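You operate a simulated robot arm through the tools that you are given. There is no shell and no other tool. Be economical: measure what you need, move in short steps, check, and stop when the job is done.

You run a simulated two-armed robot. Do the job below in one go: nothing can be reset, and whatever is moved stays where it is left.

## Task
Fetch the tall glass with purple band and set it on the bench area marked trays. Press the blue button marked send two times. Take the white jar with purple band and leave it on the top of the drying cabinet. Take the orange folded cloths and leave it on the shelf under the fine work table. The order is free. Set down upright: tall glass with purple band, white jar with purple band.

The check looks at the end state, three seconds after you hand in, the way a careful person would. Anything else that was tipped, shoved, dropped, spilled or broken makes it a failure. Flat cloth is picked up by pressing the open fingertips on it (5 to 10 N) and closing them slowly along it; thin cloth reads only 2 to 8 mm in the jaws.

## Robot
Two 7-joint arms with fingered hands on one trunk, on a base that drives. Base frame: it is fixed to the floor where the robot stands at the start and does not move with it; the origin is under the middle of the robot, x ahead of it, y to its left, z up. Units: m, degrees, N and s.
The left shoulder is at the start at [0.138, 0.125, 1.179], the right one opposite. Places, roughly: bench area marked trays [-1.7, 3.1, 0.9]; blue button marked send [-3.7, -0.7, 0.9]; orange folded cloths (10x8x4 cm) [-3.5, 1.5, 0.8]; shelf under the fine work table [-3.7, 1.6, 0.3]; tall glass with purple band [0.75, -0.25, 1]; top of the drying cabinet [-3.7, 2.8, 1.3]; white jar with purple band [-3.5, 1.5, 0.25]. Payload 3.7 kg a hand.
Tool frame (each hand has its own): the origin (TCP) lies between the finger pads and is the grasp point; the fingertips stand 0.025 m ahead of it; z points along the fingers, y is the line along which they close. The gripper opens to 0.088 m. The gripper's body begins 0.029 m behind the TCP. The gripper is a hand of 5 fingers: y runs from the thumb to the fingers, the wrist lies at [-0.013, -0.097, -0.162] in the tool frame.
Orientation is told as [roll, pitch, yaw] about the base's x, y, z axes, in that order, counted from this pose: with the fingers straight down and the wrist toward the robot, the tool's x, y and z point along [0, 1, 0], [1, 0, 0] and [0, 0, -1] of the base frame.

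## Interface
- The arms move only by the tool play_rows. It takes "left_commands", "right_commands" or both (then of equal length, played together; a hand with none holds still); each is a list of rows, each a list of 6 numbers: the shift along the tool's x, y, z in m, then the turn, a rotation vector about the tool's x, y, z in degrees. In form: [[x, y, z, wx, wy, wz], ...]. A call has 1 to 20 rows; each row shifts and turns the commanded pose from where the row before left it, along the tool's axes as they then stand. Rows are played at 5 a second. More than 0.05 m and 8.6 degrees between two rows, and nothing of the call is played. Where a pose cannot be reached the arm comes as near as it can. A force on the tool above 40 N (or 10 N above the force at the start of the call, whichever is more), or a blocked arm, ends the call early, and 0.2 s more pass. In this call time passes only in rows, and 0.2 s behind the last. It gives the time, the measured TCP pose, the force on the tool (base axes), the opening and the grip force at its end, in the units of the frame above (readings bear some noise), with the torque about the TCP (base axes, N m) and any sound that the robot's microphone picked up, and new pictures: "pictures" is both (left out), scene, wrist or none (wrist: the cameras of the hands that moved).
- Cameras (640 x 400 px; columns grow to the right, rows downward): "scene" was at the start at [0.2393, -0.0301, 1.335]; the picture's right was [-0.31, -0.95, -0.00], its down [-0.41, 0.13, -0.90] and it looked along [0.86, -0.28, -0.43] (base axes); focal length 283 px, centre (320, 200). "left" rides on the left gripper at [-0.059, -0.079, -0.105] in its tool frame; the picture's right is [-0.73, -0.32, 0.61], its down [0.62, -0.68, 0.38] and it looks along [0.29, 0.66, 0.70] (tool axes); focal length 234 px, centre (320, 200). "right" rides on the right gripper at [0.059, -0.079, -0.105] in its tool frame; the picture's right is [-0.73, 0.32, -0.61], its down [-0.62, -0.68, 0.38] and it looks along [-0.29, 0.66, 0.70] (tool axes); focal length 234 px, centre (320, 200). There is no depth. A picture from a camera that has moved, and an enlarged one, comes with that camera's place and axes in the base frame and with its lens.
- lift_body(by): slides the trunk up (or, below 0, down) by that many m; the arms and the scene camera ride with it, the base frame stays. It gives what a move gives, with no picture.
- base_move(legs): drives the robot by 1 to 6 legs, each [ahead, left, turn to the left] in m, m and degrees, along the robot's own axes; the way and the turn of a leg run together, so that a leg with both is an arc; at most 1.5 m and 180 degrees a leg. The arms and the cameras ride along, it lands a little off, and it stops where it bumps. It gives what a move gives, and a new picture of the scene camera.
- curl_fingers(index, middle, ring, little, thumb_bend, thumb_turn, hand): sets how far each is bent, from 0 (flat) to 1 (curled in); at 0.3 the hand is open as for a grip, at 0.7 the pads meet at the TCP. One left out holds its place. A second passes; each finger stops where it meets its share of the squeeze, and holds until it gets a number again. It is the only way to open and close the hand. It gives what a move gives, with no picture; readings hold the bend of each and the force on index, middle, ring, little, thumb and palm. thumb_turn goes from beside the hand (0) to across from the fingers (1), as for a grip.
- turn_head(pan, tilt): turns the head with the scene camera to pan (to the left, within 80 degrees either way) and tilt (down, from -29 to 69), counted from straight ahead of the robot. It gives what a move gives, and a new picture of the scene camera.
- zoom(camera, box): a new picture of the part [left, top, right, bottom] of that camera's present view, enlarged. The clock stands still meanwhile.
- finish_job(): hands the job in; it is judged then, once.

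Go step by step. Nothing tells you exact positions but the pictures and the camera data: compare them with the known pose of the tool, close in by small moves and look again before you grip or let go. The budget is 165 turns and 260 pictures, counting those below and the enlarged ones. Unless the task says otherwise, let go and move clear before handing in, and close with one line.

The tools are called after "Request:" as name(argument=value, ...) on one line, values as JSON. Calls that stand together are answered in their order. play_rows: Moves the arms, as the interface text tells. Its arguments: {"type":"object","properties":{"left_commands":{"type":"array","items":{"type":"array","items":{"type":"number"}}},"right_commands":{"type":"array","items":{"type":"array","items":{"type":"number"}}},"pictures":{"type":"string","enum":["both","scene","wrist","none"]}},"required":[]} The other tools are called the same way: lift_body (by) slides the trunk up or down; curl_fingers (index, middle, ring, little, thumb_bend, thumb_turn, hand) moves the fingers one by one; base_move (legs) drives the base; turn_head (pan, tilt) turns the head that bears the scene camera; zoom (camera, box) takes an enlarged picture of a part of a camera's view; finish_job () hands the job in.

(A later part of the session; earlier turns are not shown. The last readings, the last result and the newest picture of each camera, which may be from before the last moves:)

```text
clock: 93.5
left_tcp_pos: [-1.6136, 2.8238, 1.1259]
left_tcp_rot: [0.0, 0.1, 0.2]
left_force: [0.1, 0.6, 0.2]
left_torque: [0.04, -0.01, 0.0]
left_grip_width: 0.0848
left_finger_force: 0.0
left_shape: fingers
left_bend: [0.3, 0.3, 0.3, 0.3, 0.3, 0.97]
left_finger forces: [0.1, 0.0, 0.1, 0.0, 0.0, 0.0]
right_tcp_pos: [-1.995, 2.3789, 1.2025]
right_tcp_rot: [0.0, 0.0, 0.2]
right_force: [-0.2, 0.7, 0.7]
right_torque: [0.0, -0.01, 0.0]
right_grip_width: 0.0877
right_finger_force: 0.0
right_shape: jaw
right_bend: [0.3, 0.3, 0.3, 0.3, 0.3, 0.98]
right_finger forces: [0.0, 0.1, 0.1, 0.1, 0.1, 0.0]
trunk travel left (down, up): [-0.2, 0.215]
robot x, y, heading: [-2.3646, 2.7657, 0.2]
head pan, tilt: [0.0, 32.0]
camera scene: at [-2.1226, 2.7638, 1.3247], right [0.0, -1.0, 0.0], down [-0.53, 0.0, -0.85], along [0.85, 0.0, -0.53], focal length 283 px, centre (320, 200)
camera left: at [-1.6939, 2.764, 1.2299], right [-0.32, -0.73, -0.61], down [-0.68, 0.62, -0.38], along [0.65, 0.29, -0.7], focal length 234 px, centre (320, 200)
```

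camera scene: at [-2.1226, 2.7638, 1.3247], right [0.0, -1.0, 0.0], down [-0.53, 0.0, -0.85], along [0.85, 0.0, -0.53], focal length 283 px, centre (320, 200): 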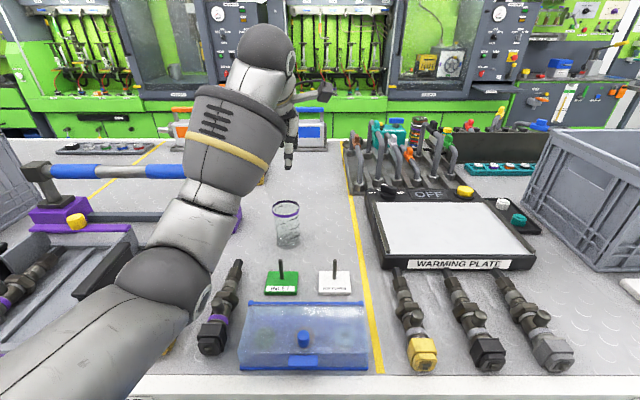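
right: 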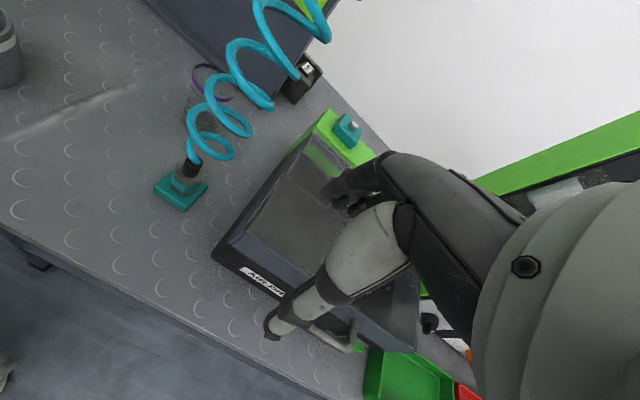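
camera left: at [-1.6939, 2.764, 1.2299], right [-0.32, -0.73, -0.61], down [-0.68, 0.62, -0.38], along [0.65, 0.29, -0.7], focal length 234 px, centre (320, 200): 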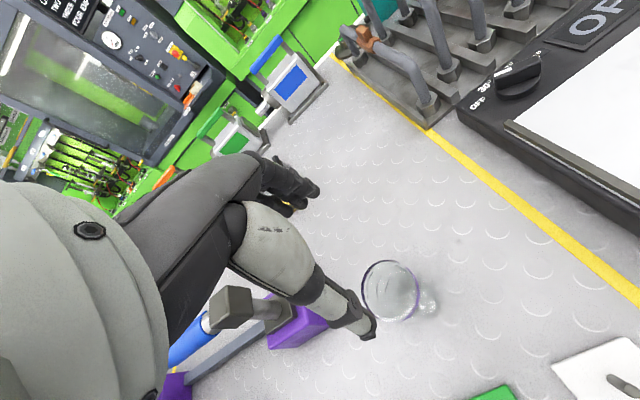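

The glass stands upright on TRAYS. I'll retract the arm, back off, and turn toward the fine work table.

Request:
play_rows(left_commands=[[0, 0, -0.04, 0, 0, 0], [0, -0.045, -0.01, 0, 0, 0], [0, -0.045, 0, 0, 0, 0], [0, -0.045, 0, 0, 0, 0], [0.015, -0.045, 0, 0, 0, 0], [0.015, -0.045, 0, 0, 0, 0], [0.015, -0.045, 0, 0, 0, 0], [0.015, -0.045, 0, 0, 0, 0]], pictures="none")

Request:
base_move(legs=[[-0.28, 0, 0], [0, 0, -90], [1.2, 0, 0], [0, 0, -90]])

Request:
turn_head(pan=0, tilt=40)

```text
clock: 95.3
left_tcp_pos: [-1.9338, 2.8828, 1.1818]
left_tcp_rot: [0.0, 0.0, 0.2]
left_force: [-0.5, -0.1, 0.3]
left_torque: [0.02, 0.0, -0.01]
left_grip_width: 0.0847
left_finger_force: 0.2
left_shape: fingers
left_bend: [0.3, 0.3, 0.3, 0.3, 0.3, 0.98]
left_finger forces: [0.1, 0.0, 0.1, 0.1, 0.1, 0.0]
right_tcp_pos: [-1.9973, 2.379, 1.2039]
right_tcp_rot: [0.1, 0.0, 0.1]
right_force: [-0.3, -0.1, 0.0]
right_torque: [0.02, 0.0, 0.01]
right_grip_width: 0.0876
right_finger_force: 0.0
right_shape: jaw
right_bend: [0.3, 0.3, 0.3, 0.3, 0.3, 0.98]
right_finger forces: [0.2, 0.0, 0.0, 0.0, 0.1, 0.1]
trunk travel left (down, up): [-0.2, 0.215]
robot x, y, heading: [-2.3628, 2.7656, -0.0]
head pan, tilt: [0.0, 32.0]
```

```text
clock: 110.7
left_tcp_pos: [-3.1194, 1.4368, 1.1816]
left_tcp_rot: [0.0, 0.1, 178.7]
left_force: [0.1, -0.7, -0.7]
left_torque: [0.0, 0.03, 0.0]
left_grip_width: 0.0845
left_finger_force: 0.1
left_shape: fingers
left_bend: [0.3, 0.3, 0.3, 0.3, 0.3, 0.98]
left_finger forces: [0.0, 0.1, 0.0, 0.0, 0.1, 0.0]
right_tcp_pos: [-3.0414, 1.9385, 1.2025]
right_tcp_rot: [0.0, -0.2, 178.6]
right_force: [-0.1, 0.6, 0.4]
right_torque: [0.0, -0.04, -0.01]
right_grip_width: 0.0881
right_finger_force: 0.1
right_shape: jaw
right_bend: [0.3, 0.3, 0.3, 0.3, 0.3, 0.98]
right_finger forces: [0.0, 0.0, 0.0, 0.1, 0.0, 0.0]
trunk travel left (down, up): [-0.2, 0.215]
robot x, y, heading: [-2.6836, 1.5424, 178.6]
head pan, tilt: [0.0, 32.0]
camera scene: at [-2.9223, 1.5472, 1.3245], right [0.02, 1.0, 0.0], down [0.53, -0.01, -0.85], along [-0.85, 0.02, -0.53], focal length 283 px, centre (320, 200)
```

scene: 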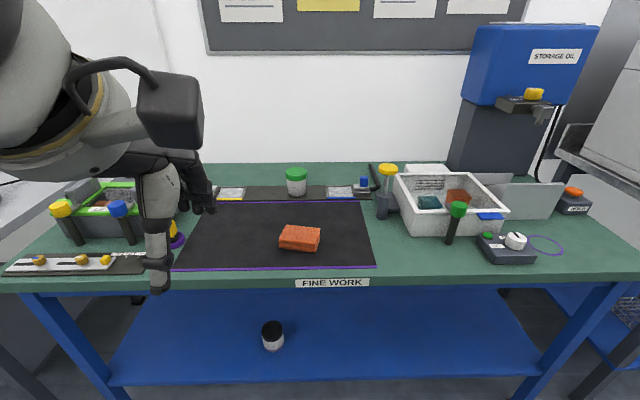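

```text
clock: 111.4
left_tcp_pos: [-3.1174, 1.4372, 1.1799]
left_tcp_rot: [0.0, 0.0, 178.8]
left_force: [0.3, -0.4, 1.0]
left_torque: [-0.02, -0.03, -0.03]
left_grip_width: 0.0847
left_finger_force: 0.1
left_shape: fingers
left_bend: [0.3, 0.3, 0.3, 0.3, 0.3, 0.98]
left_finger forces: [0.0, 0.0, 0.0, 0.0, 0.0, 0.0]
right_tcp_pos: [-3.0426, 1.9377, 1.2035]
right_tcp_rot: [0.0, -0.1, 178.6]
right_force: [0.0, -0.1, -0.2]
right_torque: [0.0, -0.03, 0.02]
right_grip_width: 0.0879
right_finger_force: 0.0
right_shape: jaw
right_bend: [0.3, 0.3, 0.3, 0.3, 0.3, 0.98]
right_finger forces: [0.0, 0.0, 0.1, 0.0, 0.0, 0.0]
trunk travel left (down, up): [-0.2, 0.215]
robot x, y, heading: [-2.6824, 1.5448, 178.8]
head pan, tilt: [0.0, 40.0]
camera scene: at [-2.9178, 1.5469, 1.3123], right [0.02, 1.0, 0.0], down [0.64, -0.02, -0.77], along [-0.77, 0.02, -0.64], focal length 283 px, centre (320, 200)
```

scene: 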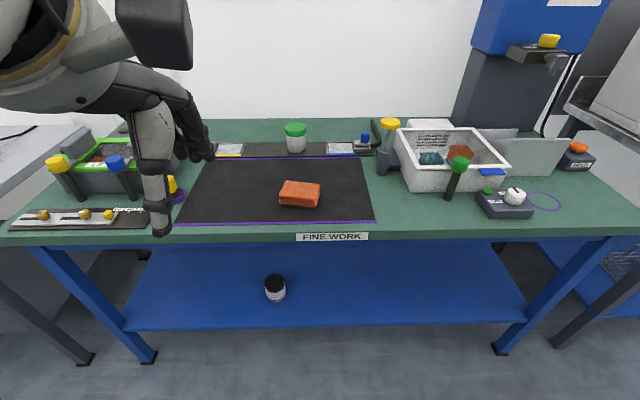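

The orange cloths are on the fine work mat at about (-3.54, 1.51), with a jar on the shelf below at about (-3.58, 1.37). I'll zoom on both.

Request:
zoom(camera="scene", box=[230, 240, 330, 340])

Request:
zoom(camera="scene", box=[250, 150, 350, 250])

```text
4.00 times, centred on (280, 290) of scene
camera zoom: at [-2.9178, 1.5469, 1.3123], right [0.02, 1.0, 0.0], down [0.64, -0.02, -0.77], along [-0.77, 0.02, -0.64], focal length 1132 px, centre (480, -160)
```

zoom: 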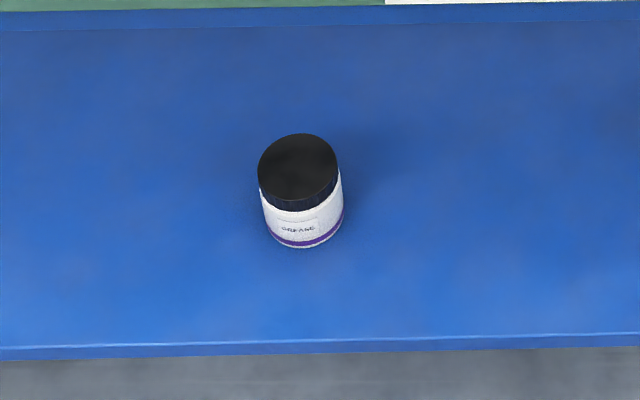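

```text
4.00 times, centred on (300, 200) of scene
camera zoom: at [-2.9178, 1.5469, 1.3123], right [0.02, 1.0, 0.0], down [0.64, -0.02, -0.77], along [-0.77, 0.02, -0.64], focal length 1132 px, centre (400, 200)
```

zoom: 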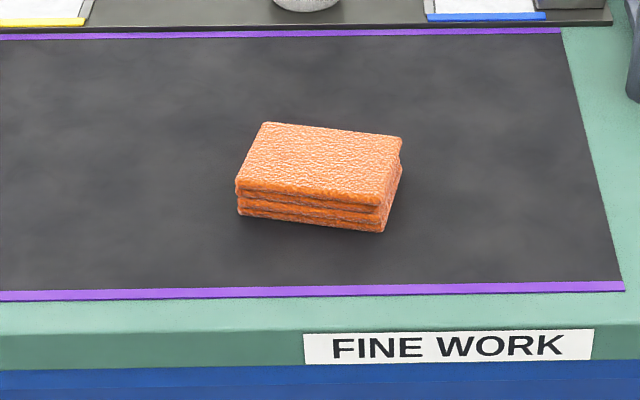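

The jar is the grease jar with purple band, about 8.5 cm wide; the cloth lies slightly rotated. I'll drive up to the table.

Request:
base_move(legs=[[0.32, 0, 1.3]])

Request:
turn_head(pan=0, tilt=58)

```text
clock: 113.6
left_tcp_pos: [-3.4397, 1.4325, 1.1807]
left_tcp_rot: [0.0, 0.2, 180.0]
left_force: [0.2, -0.2, -0.1]
left_torque: [0.03, -0.01, -0.01]
left_grip_width: 0.0846
left_finger_force: 0.1
left_shape: fingers
left_bend: [0.3, 0.3, 0.3, 0.3, 0.3, 0.98]
left_finger forces: [0.1, 0.1, 0.0, 0.0, 0.0, 0.0]
right_tcp_pos: [-3.3714, 1.9342, 1.2033]
right_tcp_rot: [0.0, -0.1, 179.9]
right_force: [-0.4, 0.5, 0.6]
right_torque: [-0.03, -0.01, 0.0]
right_grip_width: 0.0877
right_finger_force: 0.0
right_shape: jaw
right_bend: [0.3, 0.3, 0.3, 0.3, 0.3, 0.98]
right_finger forces: [0.0, 0.0, 0.0, 0.0, 0.0, 0.0]
trunk travel left (down, up): [-0.2, 0.215]
robot x, y, heading: [-3.0037, 1.5448, 179.6]
head pan, tilt: [0.0, 40.0]
camera scene: at [-3.2399, 1.5459, 1.3122], right [0.0, 1.0, 0.0], down [0.64, 0.0, -0.77], along [-0.77, 0.0, -0.64], focal length 283 px, centre (320, 200)
```

scene: 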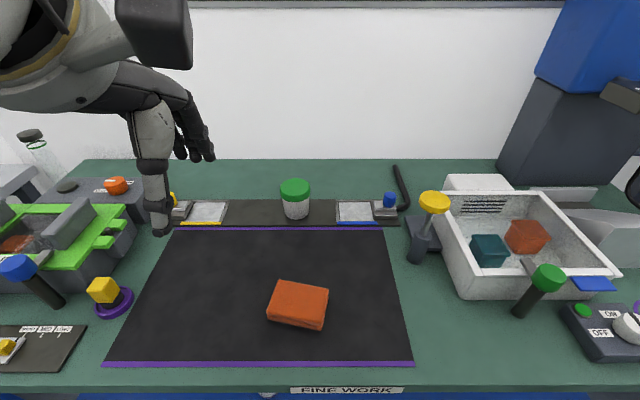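

```text
clock: 114.4
left_tcp_pos: [-3.4371, 1.4318, 1.1796]
left_tcp_rot: [0.0, 0.0, 180.0]
left_force: [-0.8, 0.0, 0.7]
left_torque: [-0.01, 0.01, -0.03]
left_grip_width: 0.0847
left_finger_force: 0.0
left_shape: fingers
left_bend: [0.3, 0.3, 0.3, 0.3, 0.3, 0.98]
left_finger forces: [0.0, 0.0, 0.0, 0.0, 0.0, 0.1]
right_tcp_pos: [-3.3714, 1.9342, 1.202]
right_tcp_rot: [-0.1, 0.0, 179.9]
right_force: [-1.2, -0.1, -0.1]
right_torque: [-0.01, -0.01, 0.01]
right_grip_width: 0.0877
right_finger_force: 0.1
right_shape: jaw
right_bend: [0.3, 0.3, 0.3, 0.3, 0.3, 0.98]
right_finger forces: [0.0, 0.1, 0.0, 0.0, 0.0, 0.1]
trunk travel left (down, up): [-0.2, 0.215]
robot x, y, heading: [-3.005, 1.5476, 180.1]
head pan, tilt: [0.0, 58.0]
camera scene: at [-3.2233, 1.5459, 1.288], right [0.0, 1.0, 0.0], down [0.85, 0.0, -0.53], along [-0.53, 0.0, -0.85], focal length 283 px, centre (320, 200)
```

scene: 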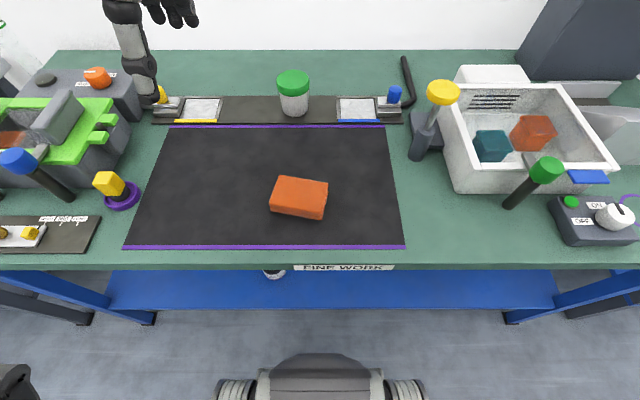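

The cloth top is at about (-3.50, 1.508, 0.857), rotated about 8°. I'll use the left hand: open it wider, yaw it, and move above the cloth.

Request:
curl_fingers(hand="left", index=0.18, middle=0.18, ring=0.18, little=0.18, thumb_bend=0.18)

Request:
play_rows(left_commands=[[0, 0, 0, 0, 0, 8], [-0.033, 0.036, 0, 0, 0, 0], [-0.033, 0.036, 0, 0, 0, 0], [0, 0, 0.04, 0, 0, 0], [0, 0, 0.04, 0, 0, 0], [0, 0, 0.04, 0, 0, 0], [0, 0, 0.03, 0, 0, 0]])

```text
clock: 115.4
left_tcp_pos: [-3.4384, 1.4313, 1.1809]
left_tcp_rot: [0.0, 0.2, 180.0]
left_force: [-0.8, 0.2, 0.1]
left_torque: [-0.01, 0.03, -0.02]
left_grip_width: 0.1068
left_finger_force: 0.0
left_shape: fingers
left_bend: [0.18, 0.18, 0.18, 0.18, 0.18, 0.98]
left_finger forces: [0.0, 0.0, 0.1, 0.0, 0.0, 0.0]
right_tcp_pos: [-3.3715, 1.9344, 1.2023]
right_tcp_rot: [0.0, 0.1, 179.9]
right_force: [0.1, 0.1, -0.8]
right_torque: [0.0, -0.03, -0.04]
right_grip_width: 0.0879
right_finger_force: 0.0
right_shape: jaw
right_bend: [0.3, 0.3, 0.3, 0.3, 0.3, 0.98]
right_finger forces: [0.1, 0.0, 0.1, 0.0, 0.1, 0.0]
trunk travel left (down, up): [-0.2, 0.215]
robot x, y, heading: [-3.0054, 1.5459, 180.0]
head pan, tilt: [0.0, 58.0]
```

```text
clock: 117.0
left_tcp_pos: [-3.4967, 1.5071, 1.0352]
left_tcp_rot: [0.0, -0.1, 172.1]
left_force: [-0.1, -0.9, -1.5]
left_torque: [0.01, 0.0, 0.01]
left_grip_width: 0.1067
left_finger_force: 0.0
left_shape: fingers
left_bend: [0.18, 0.18, 0.18, 0.18, 0.18, 0.98]
left_finger forces: [0.1, 0.0, 0.0, 0.0, 0.0, 0.0]
right_tcp_pos: [-3.3726, 1.9341, 1.2027]
right_tcp_rot: [0.0, 0.0, 179.9]
right_force: [0.0, 0.0, 0.0]
right_torque: [0.01, -0.02, 0.02]
right_grip_width: 0.0877
right_finger_force: 0.2
right_shape: jaw
right_bend: [0.3, 0.3, 0.3, 0.3, 0.3, 0.98]
right_finger forces: [0.1, 0.1, 0.0, 0.1, 0.1, 0.0]
trunk travel left (down, up): [-0.2, 0.215]
robot x, y, heading: [-3.0047, 1.547, 179.8]
head pan, tilt: [0.0, 58.0]
camera scene: at [-3.2235, 1.5459, 1.2879], right [0.0, 1.0, 0.0], down [0.85, 0.0, -0.53], along [-0.53, 0.0, -0.85], focal length 283 px, centre (320, 200)
camera left: at [-3.4114, 1.5539, 1.1381], right [0.42, 0.67, -0.61], down [0.59, -0.71, -0.38], along [-0.69, -0.2, -0.7], focal length 234 px, centre (320, 200)
```

scene: 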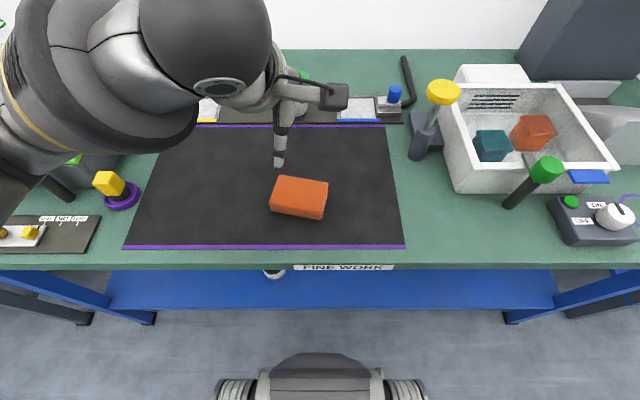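
left: 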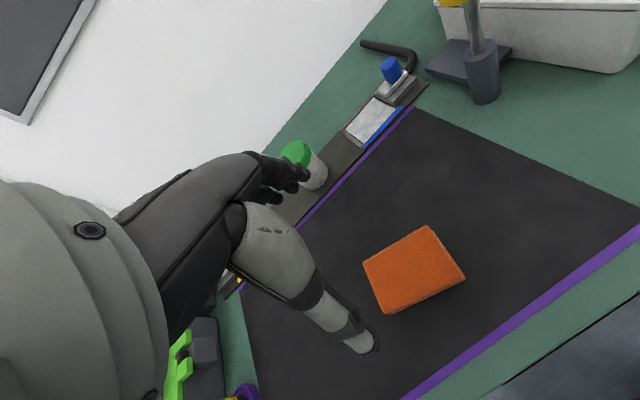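

The tool is within 1 cm of the cloth's centre. I'll correct and descend to just above.

Request:
play_rows(left_commands=[[-0.007, 0.007, 0.03, 0, 0, 0], [0, 0, 0.04, 0, 0, 0], [0, 0, 0.04, 0, 0, 0]], pictures="both")

```text
clock: 117.8
left_tcp_pos: [-3.5013, 1.5156, 0.917]
left_tcp_rot: [0.0, 0.0, 172.0]
left_force: [0.1, 0.1, 0.0]
left_torque: [0.04, 0.03, -0.05]
left_grip_width: 0.107
left_finger_force: 0.0
left_shape: fingers
left_bend: [0.18, 0.18, 0.18, 0.18, 0.18, 0.98]
left_finger forces: [0.1, 0.0, 0.0, 0.1, 0.1, 0.0]
right_tcp_pos: [-3.3728, 1.9339, 1.204]
right_tcp_rot: [-0.1, 0.0, 179.9]
right_force: [0.0, -0.4, -1.1]
right_torque: [-0.03, 0.0, 0.0]
right_grip_width: 0.0875
right_finger_force: 0.1
right_shape: jaw
right_bend: [0.3, 0.3, 0.3, 0.3, 0.3, 0.98]
right_finger forces: [0.1, 0.0, 0.0, 0.1, 0.0, 0.0]
trunk travel left (down, up): [-0.2, 0.215]
robot x, y, heading: [-3.0037, 1.5451, 179.9]
head pan, tilt: [0.0, 58.0]
camera scene: at [-3.2235, 1.5458, 1.2878], right [0.0, 1.0, 0.0], down [0.85, 0.0, -0.53], along [-0.53, 0.0, -0.85], focal length 283 px, centre (320, 200)
camera left: at [-3.4159, 1.5624, 1.0219], right [0.42, 0.67, -0.61], down [0.59, -0.71, -0.38], along [-0.69, -0.2, -0.7], focal length 234 px, centre (320, 200)
```

scene: 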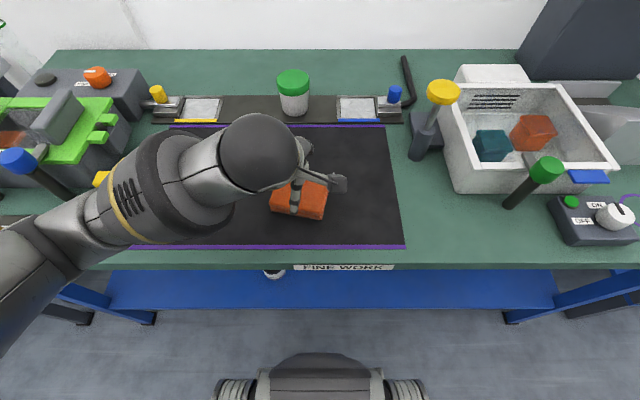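
left: 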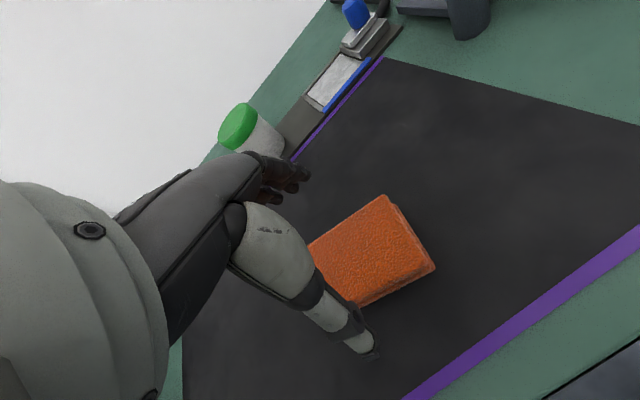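

Nearly centred; I'll shift 8 mm and go down to straddle the cloth.

Request:
play_rows(left_commands=[[-0.008, 0, 0.02, 0, 0, 0], [0, 0, 0.02, 0, 0, 0], [0, 0, 0.018, 0, 0, 0]], pictures="wrist")

```text
clock: 118.6
left_tcp_pos: [-3.5033, 1.5242, 0.8643]
left_tcp_rot: [0.0, 0.0, 172.0]
left_force: [0.1, 0.6, -0.3]
left_torque: [-0.01, 0.0, 0.02]
left_grip_width: 0.107
left_finger_force: 0.1
left_shape: fingers
left_bend: [0.18, 0.18, 0.18, 0.18, 0.18, 0.98]
left_finger forces: [0.1, 0.0, 0.0, 0.0, 0.1, 0.1]
right_tcp_pos: [-3.3717, 1.9339, 1.2032]
right_tcp_rot: [0.0, -0.1, 179.8]
right_force: [0.4, -0.3, -0.4]
right_torque: [0.01, -0.02, -0.01]
right_grip_width: 0.0876
right_finger_force: 0.1
right_shape: jaw
right_bend: [0.3, 0.3, 0.3, 0.3, 0.3, 0.98]
right_finger forces: [0.1, 0.0, 0.0, 0.1, 0.0, 0.0]
trunk travel left (down, up): [-0.2, 0.215]
robot x, y, heading: [-3.0051, 1.5478, 179.9]
head pan, tilt: [0.0, 58.0]
camera left: at [-3.4173, 1.5707, 0.9674], right [0.42, 0.67, -0.61], down [0.59, -0.71, -0.38], along [-0.69, -0.2, -0.7], focal length 234 px, centre (320, 200)
```

left: 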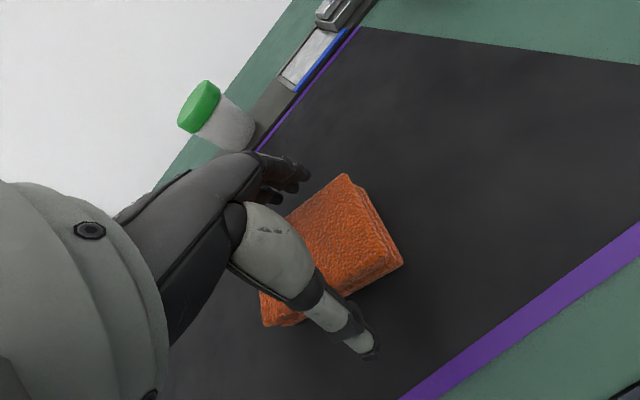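

Both sides of the cloth are straddled without contact. I'll go down a little more and close slowly.

Request:
play_rows(left_commands=[[0, 0, 0.008, 0, 0, 0], [0, 0, 0.006, 0, 0, 0]], pictures="none")

Request:
curl_fingers(hand="left", index=0.34, middle=0.34, ring=0.34, little=0.34, thumb_bend=0.34)

Request:
curl_fingers(hand="left", index=0.45, middle=0.45, ring=0.45, little=0.45, thumb_bend=0.45)

Request:
zoom(camera="left", box=[160, 130, 480, 330])

```text
clock: 119.2
left_tcp_pos: [-3.5033, 1.5215, 0.8496]
left_tcp_rot: [0.0, 0.0, 172.0]
left_force: [-1.3, 0.8, -0.5]
left_torque: [-0.01, 0.0, -0.01]
left_grip_width: 0.1074
left_finger_force: 0.1
left_shape: fingers
left_bend: [0.18, 0.18, 0.18, 0.18, 0.18, 0.98]
left_finger forces: [0.0, 0.0, 0.0, 0.0, 0.0, 0.0]
right_tcp_pos: [-3.3724, 1.934, 1.2027]
right_tcp_rot: [0.0, -0.1, 179.9]
right_force: [0.8, -0.5, 1.1]
right_torque: [-0.03, -0.03, 0.0]
right_grip_width: 0.0877
right_finger_force: 0.1
right_shape: jaw
right_bend: [0.3, 0.3, 0.3, 0.3, 0.3, 0.98]
right_finger forces: [0.0, 0.0, 0.1, 0.0, 0.0, 0.0]
trunk travel left (down, up): [-0.2, 0.215]
robot x, y, heading: [-3.0071, 1.5459, 179.8]
head pan, tilt: [0.0, 58.0]
```

```text
clock: 120.2
left_tcp_pos: [-3.5044, 1.5226, 0.8501]
left_tcp_rot: [0.0, 0.1, 172.0]
left_force: [-1.5, -0.4, 1.3]
left_torque: [-0.03, 0.04, 0.0]
left_grip_width: 0.0799
left_finger_force: 2.2
left_shape: fingers
left_bend: [0.32, 0.34, 0.34, 0.33, 0.33, 0.98]
left_finger forces: [1.8, 0.0, 0.0, 1.1, 1.3, 0.0]
right_tcp_pos: [-3.3724, 1.9349, 1.2031]
right_tcp_rot: [0.0, 0.1, 179.8]
right_force: [0.6, 0.7, -0.2]
right_torque: [-0.01, 0.03, 0.0]
right_grip_width: 0.0876
right_finger_force: 0.1
right_shape: jaw
right_bend: [0.3, 0.3, 0.3, 0.3, 0.3, 0.98]
right_finger forces: [0.0, 0.1, 0.0, 0.0, 0.0, 0.1]
trunk travel left (down, up): [-0.2, 0.215]
robot x, y, heading: [-3.002, 1.5456, 180.3]
head pan, tilt: [0.0, 58.0]
```

```text
clock: 121.2
left_tcp_pos: [-3.5042, 1.5231, 0.8498]
left_tcp_rot: [-0.1, 0.0, 172.1]
left_force: [-3.8, 1.3, 6.3]
left_torque: [-0.08, 0.3, -0.16]
left_grip_width: 0.0738
left_finger_force: 14.7
left_shape: fingers
left_bend: [0.37, 0.42, 0.41, 0.41, 0.35, 0.96]
left_finger forces: [7.1, 2.3, 2.4, 6.0, 12.4, 0.0]
right_tcp_pos: [-3.3712, 1.9343, 1.2032]
right_tcp_rot: [0.0, 0.0, 179.9]
right_force: [-0.2, -0.6, 0.3]
right_torque: [0.01, 0.01, -0.01]
right_grip_width: 0.0876
right_finger_force: 0.0
right_shape: jaw
right_bend: [0.3, 0.3, 0.3, 0.3, 0.3, 0.98]
right_finger forces: [0.0, 0.0, 0.0, 0.1, 0.0, 0.0]
trunk travel left (down, up): [-0.2, 0.215]
robot x, y, heading: [-3.0039, 1.5466, 179.9]
head pan, tilt: [0.0, 58.0]
```

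```text
2.00 times, centred on (320, 230) of left
camera zoom: at [-3.418, 1.5698, 0.9539], right [0.42, 0.67, -0.61], down [0.59, -0.71, -0.38], along [-0.69, -0.2, -0.7], focal length 468 px, centre (320, 140)
```

zoom: 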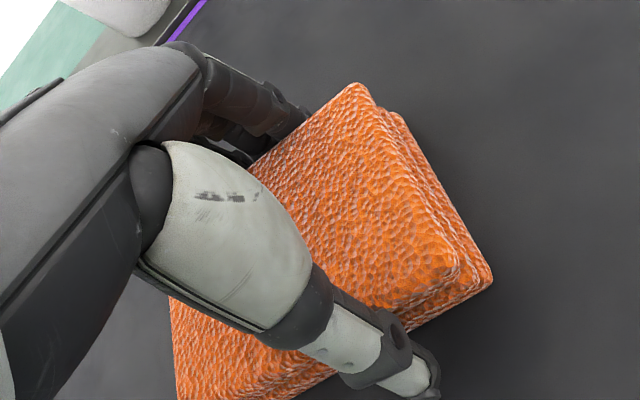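

It's gripped across the short side with about 14 N. I'll lift.

Request:
play_rows(left_commands=[[0, 0, -0.02, 0, 0, 0], [0, 0, -0.03, 0, 0, 0], [0, 0, -0.04, 0, 0, 0], [0, 0, -0.04, 0, 0, 0]])

```text
clock: 122.2
left_tcp_pos: [-3.5012, 1.5226, 0.9823]
left_tcp_rot: [-0.1, 0.2, 172.0]
left_force: [-0.1, 0.1, -0.4]
left_torque: [-0.03, -0.01, -0.01]
left_grip_width: 0.0737
left_finger_force: 12.9
left_shape: fingers
left_bend: [0.38, 0.43, 0.42, 0.42, 0.35, 0.95]
left_finger forces: [5.9, 1.6, 1.8, 3.7, 12.9, 0.0]
right_tcp_pos: [-3.3723, 1.9327, 1.2031]
right_tcp_rot: [-0.1, 0.0, 179.9]
right_force: [-0.1, -1.6, 0.2]
right_torque: [-0.01, 0.01, -0.02]
right_grip_width: 0.0875
right_finger_force: 0.1
right_shape: jaw
right_bend: [0.3, 0.3, 0.3, 0.3, 0.3, 0.98]
right_finger forces: [0.0, 0.1, 0.0, 0.1, 0.1, 0.0]
trunk travel left (down, up): [-0.2, 0.215]
robot x, y, heading: [-3.0027, 1.5476, 180.1]
head pan, tilt: [0.0, 58.0]
camera scene: at [-3.2234, 1.5448, 1.2879], right [0.0, 1.0, 0.0], down [0.85, 0.0, -0.53], along [-0.53, 0.0, -0.85], focal length 283 px, centre (320, 200)
camera left: at [-3.4149, 1.5693, 1.0866], right [0.42, 0.67, -0.61], down [0.59, -0.71, -0.38], along [-0.69, -0.2, -0.7], focal length 234 px, centre (320, 200)
```

scene: 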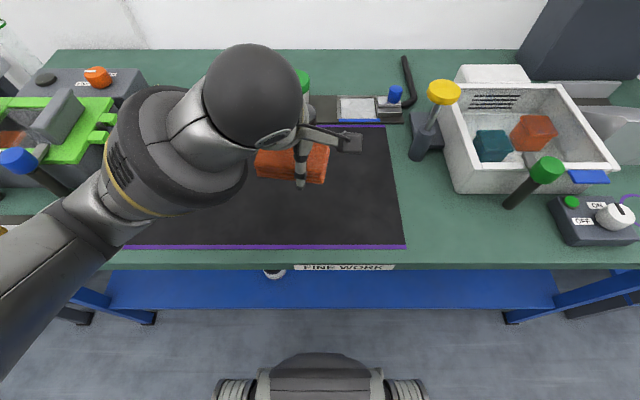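
left: 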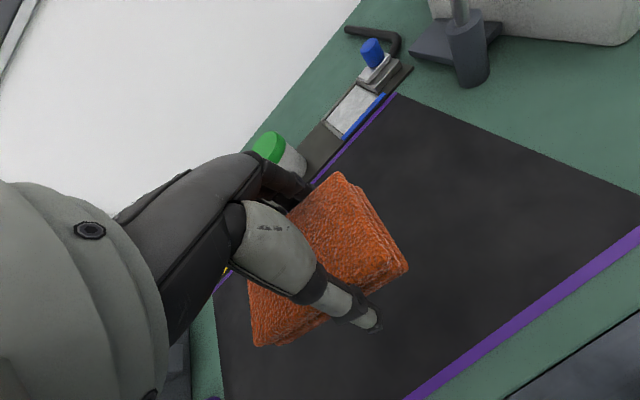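

The cloth is lifted. I'll back away from the table, lower the trunk, and bring the hand down in front of the shelf.

Request:
base_move(legs=[[-0.22, -0.05, 0]])

Request:
lift_body(by=-0.195)

Request:
play_rows(left_commands=[[0, 0, 0.03, 0, 0, -8], [0, 0, 0.045, 0, 0, 0], [0, 0, 0.045, 0, 0, 0], [0, 0, 0.045, 0, 0, 0], [0, 0, 0.045, 0, 0, 0], [0, 0, 0.045, 0, 0, 0], [0, 0, 0.045, 0, 0, 0]])

```text
clock: 123.9
left_tcp_pos: [-3.2838, 1.5737, 0.9829]
left_tcp_rot: [0.0, 0.0, 172.4]
left_force: [0.0, -0.1, -1.0]
left_torque: [0.03, -0.03, 0.01]
left_grip_width: 0.0735
left_finger_force: 12.6
left_shape: fingers
left_bend: [0.38, 0.43, 0.42, 0.42, 0.35, 0.95]
left_finger forces: [5.9, 1.6, 1.7, 3.7, 12.8, 0.0]
right_tcp_pos: [-3.1564, 1.9841, 1.203]
right_tcp_rot: [-0.1, 0.0, -179.8]
right_force: [0.2, -0.6, -0.7]
right_torque: [0.04, 0.01, -0.02]
right_grip_width: 0.0877
right_finger_force: 0.0
right_shape: jaw
right_bend: [0.3, 0.3, 0.3, 0.3, 0.3, 0.98]
right_finger forces: [0.0, 0.0, 0.0, 0.1, 0.0, 0.1]
trunk travel left (down, up): [-0.2, 0.215]
robot x, y, heading: [-2.788, 1.5998, -179.8]
head pan, tilt: [0.0, 58.0]
camera scene: at [-3.0058, 1.5961, 1.288], right [0.0, 1.0, 0.0], down [0.85, 0.0, -0.53], along [-0.53, 0.0, -0.85], focal length 283 px, centre (320, 200)
```

scene: 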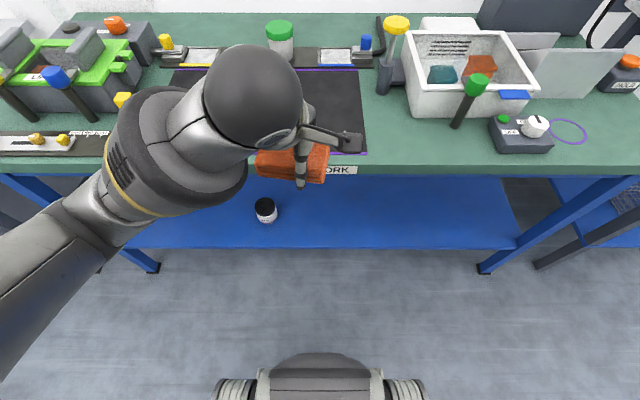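

```text
clock: 126.0
left_tcp_pos: [-3.2665, 1.5717, 0.6667]
left_tcp_rot: [-3.7, 25.0, 171.6]
left_force: [0.2, 0.3, -1.1]
left_torque: [0.0, 0.02, -0.02]
left_grip_width: 0.0734
left_finger_force: 12.5
left_shape: fingers
left_bend: [0.38, 0.43, 0.42, 0.42, 0.35, 0.95]
left_finger forces: [5.7, 1.6, 1.7, 3.7, 12.3, 0.0]
right_tcp_pos: [-3.1569, 1.983, 1.0076]
right_tcp_rot: [0.0, 0.0, -179.9]
right_force: [-0.6, 0.3, 0.0]
right_torque: [0.03, -0.01, -0.03]
right_grip_width: 0.0877
right_finger_force: 0.1
right_shape: jaw
right_bend: [0.3, 0.3, 0.3, 0.3, 0.3, 0.98]
right_finger forces: [0.1, 0.0, 0.0, 0.1, 0.0, 0.1]
trunk travel left (down, up): [-0.005, 0.41]
robot x, y, heading: [-2.7885, 1.598, -180.0]
head pan, tilt: [0.0, 58.0]
```

```text
clock: 127.8
left_tcp_pos: [-3.1899, 1.5846, 0.4475]
left_tcp_rot: [-6.0, 16.9, -179.8]
left_force: [0.3, -0.1, -0.8]
left_torque: [0.02, 0.0, 0.02]
left_grip_width: 0.0729
left_finger_force: 12.0
left_shape: fingers
left_bend: [0.38, 0.43, 0.43, 0.42, 0.36, 0.95]
left_finger forces: [5.8, 1.4, 1.5, 3.2, 11.9, 0.1]
right_tcp_pos: [-3.1525, 1.9839, 1.0089]
right_tcp_rot: [0.0, -0.1, -179.7]
right_force: [-0.7, 0.3, -0.4]
right_torque: [0.0, 0.0, 0.0]
right_grip_width: 0.088
right_finger_force: 0.0
right_shape: jaw
right_bend: [0.3, 0.3, 0.3, 0.3, 0.3, 0.98]
right_finger forces: [0.0, 0.1, 0.1, 0.0, 0.1, 0.1]
trunk travel left (down, up): [-0.005, 0.41]
robot x, y, heading: [-2.7846, 1.5982, -179.7]
head pan, tilt: [0.0, 58.0]
stopped in row 7 (left hand): the arm was blocked; the commanded pose is now the measured one
camera scene: at [-3.1825, 1.5956, 1.0644], right [0.0, 1.0, 0.0], down [0.85, 0.0, -0.53], along [-0.53, 0.0, -0.85], focal length 283 px, centre (320, 200)
camera left: at [-3.1477, 1.6315, 0.5749], right [0.46, 0.79, -0.41], down [0.78, -0.58, -0.23], along [-0.42, -0.22, -0.88], focal length 234 px, centre (320, 200)
```

scene: 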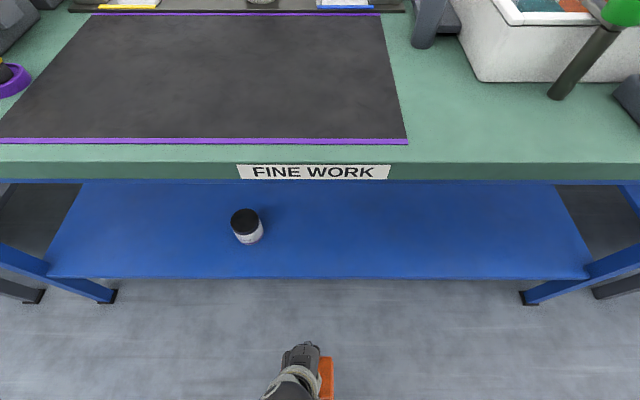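
left: 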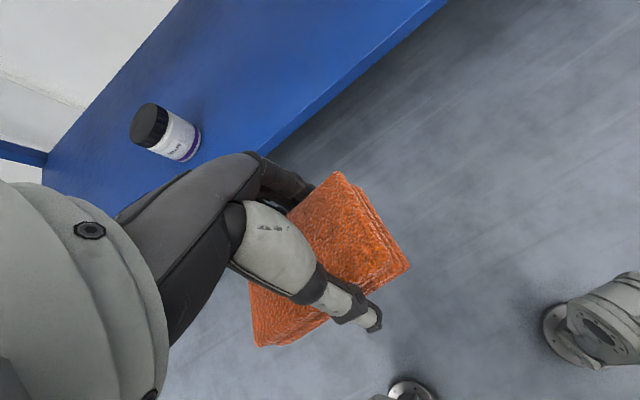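

The arm came down tilted back toward me, at (-3.19, 1.585, 0.45). I'll rotate the hand toward vertical while moving slightly ahead.

Request:
play_rows(left_commands=[[0, 0.02, 0, -8, 2, 0], [0, 0.02, 0, -8, 2, 0], [0, 0.02, 0, -8, 2, 0]])

```text
clock: 128.7
left_tcp_pos: [-3.2771, 1.578, 0.4915]
left_tcp_rot: [-3.6, -13.3, -176.0]
left_force: [-0.3, -1.4, -0.1]
left_torque: [0.02, -0.01, -0.01]
left_grip_width: 0.0728
left_finger_force: 10.8
left_shape: fingers
left_bend: [0.39, 0.43, 0.43, 0.42, 0.36, 0.95]
left_finger forces: [5.6, 1.3, 1.4, 3.0, 11.5, 0.0]
right_tcp_pos: [-3.1516, 1.9811, 1.009]
right_tcp_rot: [-0.2, 0.0, -179.8]
right_force: [-1.1, -0.7, -0.3]
right_torque: [0.0, 0.01, 0.01]
right_grip_width: 0.0875
right_finger_force: 0.2
right_shape: jaw
right_bend: [0.3, 0.3, 0.3, 0.3, 0.3, 0.98]
right_finger forces: [0.1, 0.0, 0.0, 0.1, 0.0, 0.0]
trunk travel left (down, up): [-0.005, 0.41]
robot x, y, heading: [-2.7899, 1.5994, -179.9]
head pan, tilt: [0.0, 58.0]
stopped in row 3 (left hand): the arm was blocked; the commanded pose is now the measured one
camera scene: at [-3.1811, 1.5933, 1.0642], right [0.0, 1.0, 0.0], down [0.84, 0.0, -0.54], along [-0.54, 0.0, -0.84], focal length 283 px, centre (320, 200)
camera left: at [-3.1804, 1.6364, 0.5779], right [0.13, 0.77, -0.62], down [0.61, -0.56, -0.57], along [-0.78, -0.3, -0.54], focal length 234 px, centre (320, 200)
```

scene: 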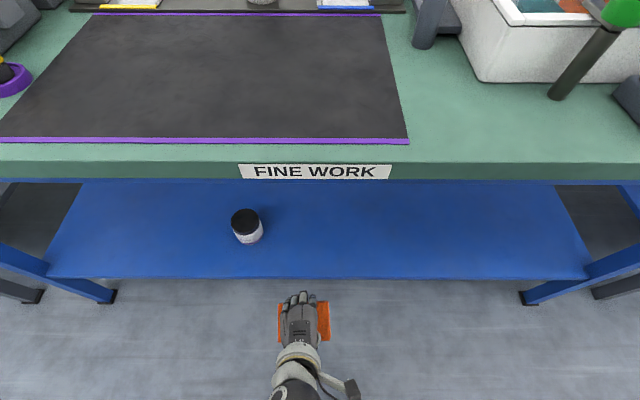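
left: 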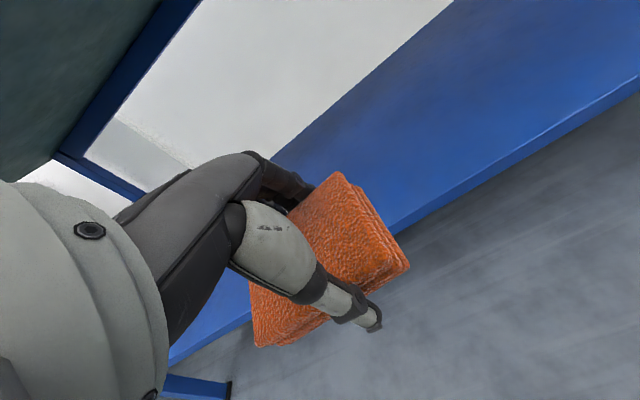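

The hand is now tilted slightly forward, which suits the shelf. I'll raise the right hand clear of the table, then drive in part of the way.

Request:
play_rows(right_commands=[[0, -0.02, -0.04, 0, 0, 0], [0, -0.02, -0.04, 0, 0, 0], [0, -0.02, -0.04, 0, 0, 0]], pictures="none")

Request:
base_move(legs=[[0.12, 0, 0]])

Request:
zoom(camera="left", box=[0, 0, 640, 400])

```text
clock: 129.5
left_tcp_pos: [-3.278, 1.5809, 0.4902]
left_tcp_rot: [-3.8, -13.0, -176.0]
left_force: [0.1, 0.8, -0.1]
left_torque: [0.02, -0.01, 0.01]
left_grip_width: 0.073
left_finger_force: 11.4
left_shape: fingers
left_bend: [0.39, 0.43, 0.43, 0.42, 0.36, 0.95]
left_finger forces: [5.7, 1.4, 1.4, 3.0, 11.4, 0.0]
right_tcp_pos: [-3.0918, 1.9832, 1.1327]
right_tcp_rot: [0.0, -0.2, -179.8]
right_force: [-0.2, -0.1, 0.3]
right_torque: [-0.01, 0.01, 0.01]
right_grip_width: 0.0877
right_finger_force: 0.0
right_shape: jaw
right_bend: [0.3, 0.3, 0.3, 0.3, 0.3, 0.98]
right_finger forces: [0.0, 0.1, 0.0, 0.1, 0.1, 0.1]
trunk travel left (down, up): [-0.005, 0.41]
robot x, y, heading: [-2.7883, 1.5992, -179.9]
head pan, tilt: [0.0, 58.0]
```

```text
clock: 130.7
left_tcp_pos: [-3.3943, 1.582, 0.4898]
left_tcp_rot: [-3.6, -13.1, -176.2]
left_force: [-0.3, 0.1, -1.2]
left_torque: [0.01, 0.01, -0.01]
left_grip_width: 0.0729
left_finger_force: 11.2
left_shape: fingers
left_bend: [0.39, 0.43, 0.43, 0.42, 0.36, 0.95]
left_finger forces: [5.7, 1.4, 1.4, 3.0, 11.5, 0.0]
right_tcp_pos: [-3.2067, 1.9846, 1.1322]
right_tcp_rot: [-0.2, -0.3, 180.0]
right_force: [-0.5, 0.0, 0.0]
right_torque: [0.0, -0.01, -0.01]
right_grip_width: 0.0876
right_finger_force: 0.1
right_shape: jaw
right_bend: [0.3, 0.3, 0.3, 0.3, 0.3, 0.98]
right_finger forces: [0.0, 0.0, 0.1, 0.1, 0.1, 0.0]
trunk travel left (down, up): [-0.005, 0.41]
robot x, y, heading: [-2.9046, 1.5968, -180.0]
head pan, tilt: [0.0, 58.0]
camera scene: at [-3.2973, 1.5958, 1.0655], right [0.0, 1.0, 0.0], down [0.85, 0.0, -0.53], along [-0.53, 0.0, -0.85], focal length 283 px, centre (320, 200)
```

scene: 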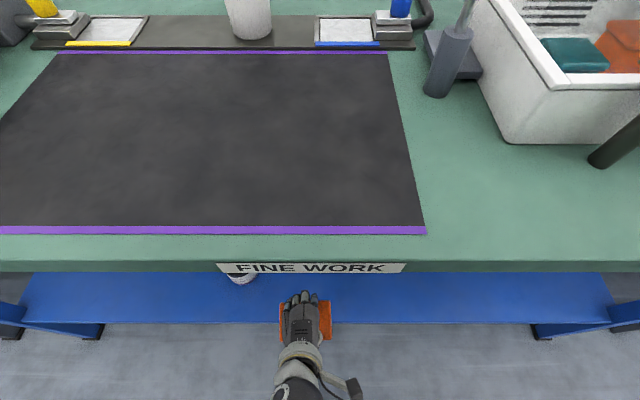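

```text
1.00 times, centred on (320, 200) of left (not enlarged: the box is as wide or as high as the picture)
camera zoom: at [-3.2971, 1.6405, 0.5774], right [0.14, 0.77, -0.62], down [0.61, -0.56, -0.56], along [-0.78, -0.3, -0.55], focal length 234 px, centre (320, 200)
```

zoom: 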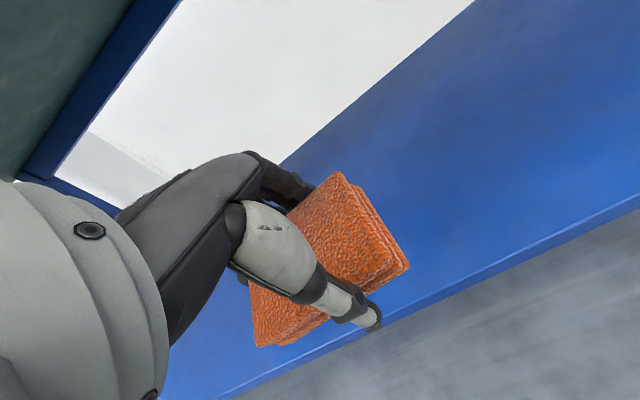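

There's clearance all round. I'll drive in another 9 cm.

Request:
base_move(legs=[[0.09, 0, 0]])

Request:
zoom(camera="left", box=[0, 0, 640, 400])

```text
clock: 131.8
left_tcp_pos: [-3.4856, 1.5839, 0.4916]
left_tcp_rot: [-3.6, -12.9, -176.2]
left_force: [1.3, 0.3, -0.6]
left_torque: [0.02, -0.01, 0.0]
left_grip_width: 0.0728
left_finger_force: 11.2
left_shape: fingers
left_bend: [0.39, 0.43, 0.43, 0.42, 0.36, 0.95]
left_finger forces: [5.6, 1.4, 1.5, 3.0, 11.4, 0.0]
right_tcp_pos: [-3.2998, 1.9861, 1.1314]
right_tcp_rot: [-0.2, -0.2, 179.8]
right_force: [0.0, 0.5, -0.4]
right_torque: [-0.03, -0.01, 0.0]
right_grip_width: 0.0876
right_finger_force: 0.0
right_shape: jaw
right_bend: [0.3, 0.3, 0.3, 0.3, 0.3, 0.98]
right_finger forces: [0.0, 0.1, 0.0, 0.1, 0.0, 0.0]
trunk travel left (down, up): [-0.005, 0.41]
robot x, y, heading: [-2.996, 1.5961, 180.1]
head pan, tilt: [0.0, 58.0]
camera scene: at [-3.3895, 1.5964, 1.065], right [0.0, 1.0, 0.0], down [0.85, 0.0, -0.53], along [-0.53, 0.0, -0.85], focal length 283 px, centre (320, 200)
```

scene: 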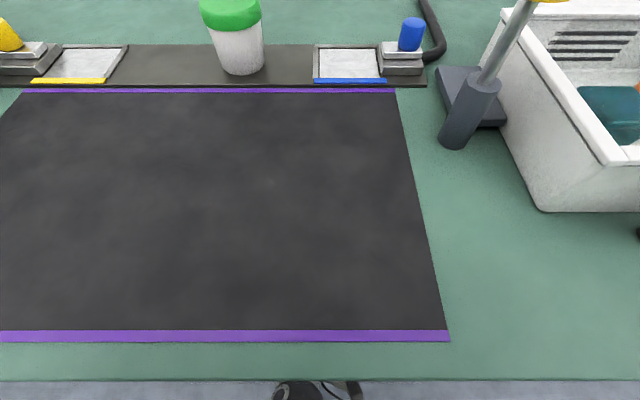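

```text
1.00 times, centred on (320, 200) of left (not enlarged: the box is as wide or as high as the picture)
camera zoom: at [-3.3885, 1.6413, 0.5775], right [0.14, 0.77, -0.62], down [0.61, -0.56, -0.56], along [-0.78, -0.3, -0.55], focal length 234 px, centre (320, 200)
```

zoom: 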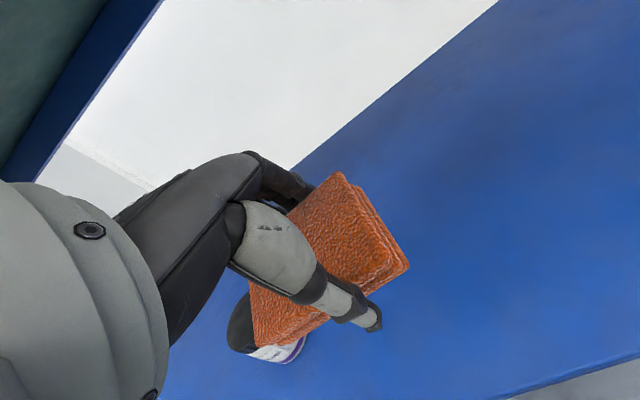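

The hand is under the table edge with open shelf below, and the jar is well to the left. I'll lower straight down.

Request:
play_rows(left_commands=[[0, -0.007, 0.03, 0, 0, 0], [0, -0.007, 0.03, 0, 0, 0], [0, -0.007, 0.03, 0, 0, 0], [0, -0.007, 0.03, 0, 0, 0]], pictures="wrist")

```text
clock: 132.5
left_tcp_pos: [-3.5254, 1.5763, 0.513]
left_tcp_rot: [-9.1, -23.0, -171.3]
left_force: [-0.4, 1.2, -0.8]
left_torque: [0.0, -0.01, -0.03]
left_grip_width: 0.0727
left_finger_force: 11.0
left_shape: fingers
left_bend: [0.39, 0.43, 0.43, 0.42, 0.36, 0.95]
left_finger forces: [5.4, 1.4, 1.3, 3.0, 11.3, 0.0]
right_tcp_pos: [-3.2941, 1.9834, 1.1345]
right_tcp_rot: [-0.1, -0.4, 180.0]
right_force: [0.8, -0.3, -0.3]
right_torque: [0.03, 0.01, -0.01]
right_grip_width: 0.0879
right_finger_force: 0.0
right_shape: jaw
right_bend: [0.3, 0.3, 0.3, 0.3, 0.3, 0.98]
right_finger forces: [0.0, 0.0, 0.0, 0.0, 0.0, 0.1]
trunk travel left (down, up): [-0.005, 0.41]
robot x, y, heading: [-2.9932, 1.5916, 179.8]
head pan, tilt: [0.0, 58.0]
stopped in row 3 (left hand): the arm was blocked; the commanded pose is now the measured one
camera left: at [-3.4164, 1.635, 0.5839], right [-0.02, 0.82, -0.57], down [0.52, -0.48, -0.7], along [-0.85, -0.31, -0.42], focal length 234 px, centre (320, 200)
```

left: 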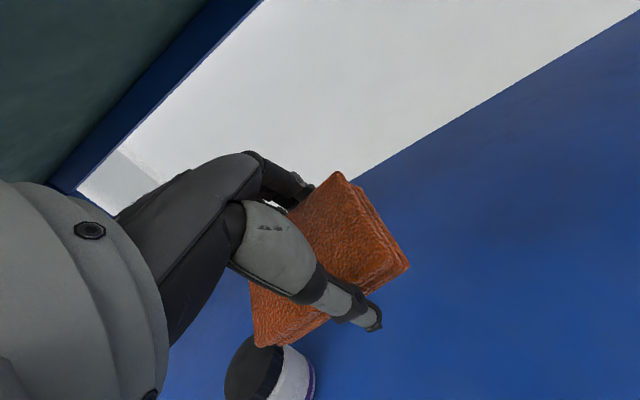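

Downward motion made the hand swing forward instead, so some joint is at its limit. I'll look at the arm itself.

Request:
turn_head(pan=40, tilt=69)

```text
clock: 133.6
left_tcp_pos: [-3.5252, 1.5766, 0.5108]
left_tcp_rot: [-9.0, -22.8, -171.2]
left_force: [1.0, -0.1, -0.4]
left_torque: [-0.02, 0.01, -0.02]
left_grip_width: 0.0727
left_finger_force: 11.0
left_shape: fingers
left_bend: [0.39, 0.43, 0.43, 0.42, 0.36, 0.95]
left_finger forces: [5.6, 1.4, 1.3, 2.8, 11.3, 0.0]
right_tcp_pos: [-3.2948, 1.9832, 1.1349]
right_tcp_rot: [-0.1, -0.5, 179.9]
right_force: [0.0, -0.2, 0.4]
right_torque: [-0.01, 0.01, -0.01]
right_grip_width: 0.0878
right_finger_force: 0.0
right_shape: jaw
right_bend: [0.3, 0.3, 0.3, 0.3, 0.3, 0.98]
right_finger forces: [0.0, 0.0, 0.0, 0.0, 0.0, 0.0]
trunk travel left (down, up): [-0.005, 0.41]
robot x, y, heading: [-2.992, 1.5967, 179.9]
head pan, tilt: [40.0, 68.8]
camera scene: at [-3.3894, 1.5815, 1.0748], right [-0.18, 0.98, 0.0], down [0.77, 0.15, -0.62], along [-0.61, -0.11, -0.78], focal length 283 px, centre (320, 200)
```

scene: 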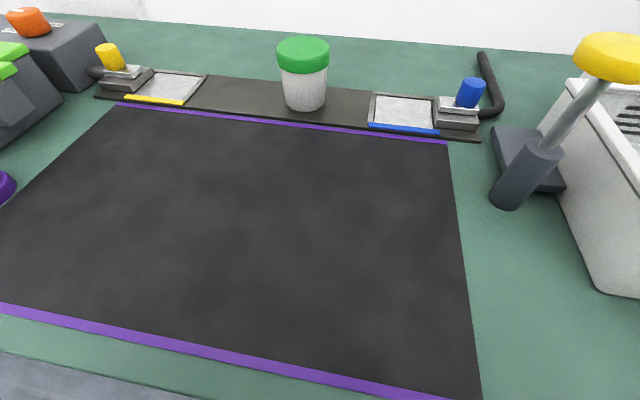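

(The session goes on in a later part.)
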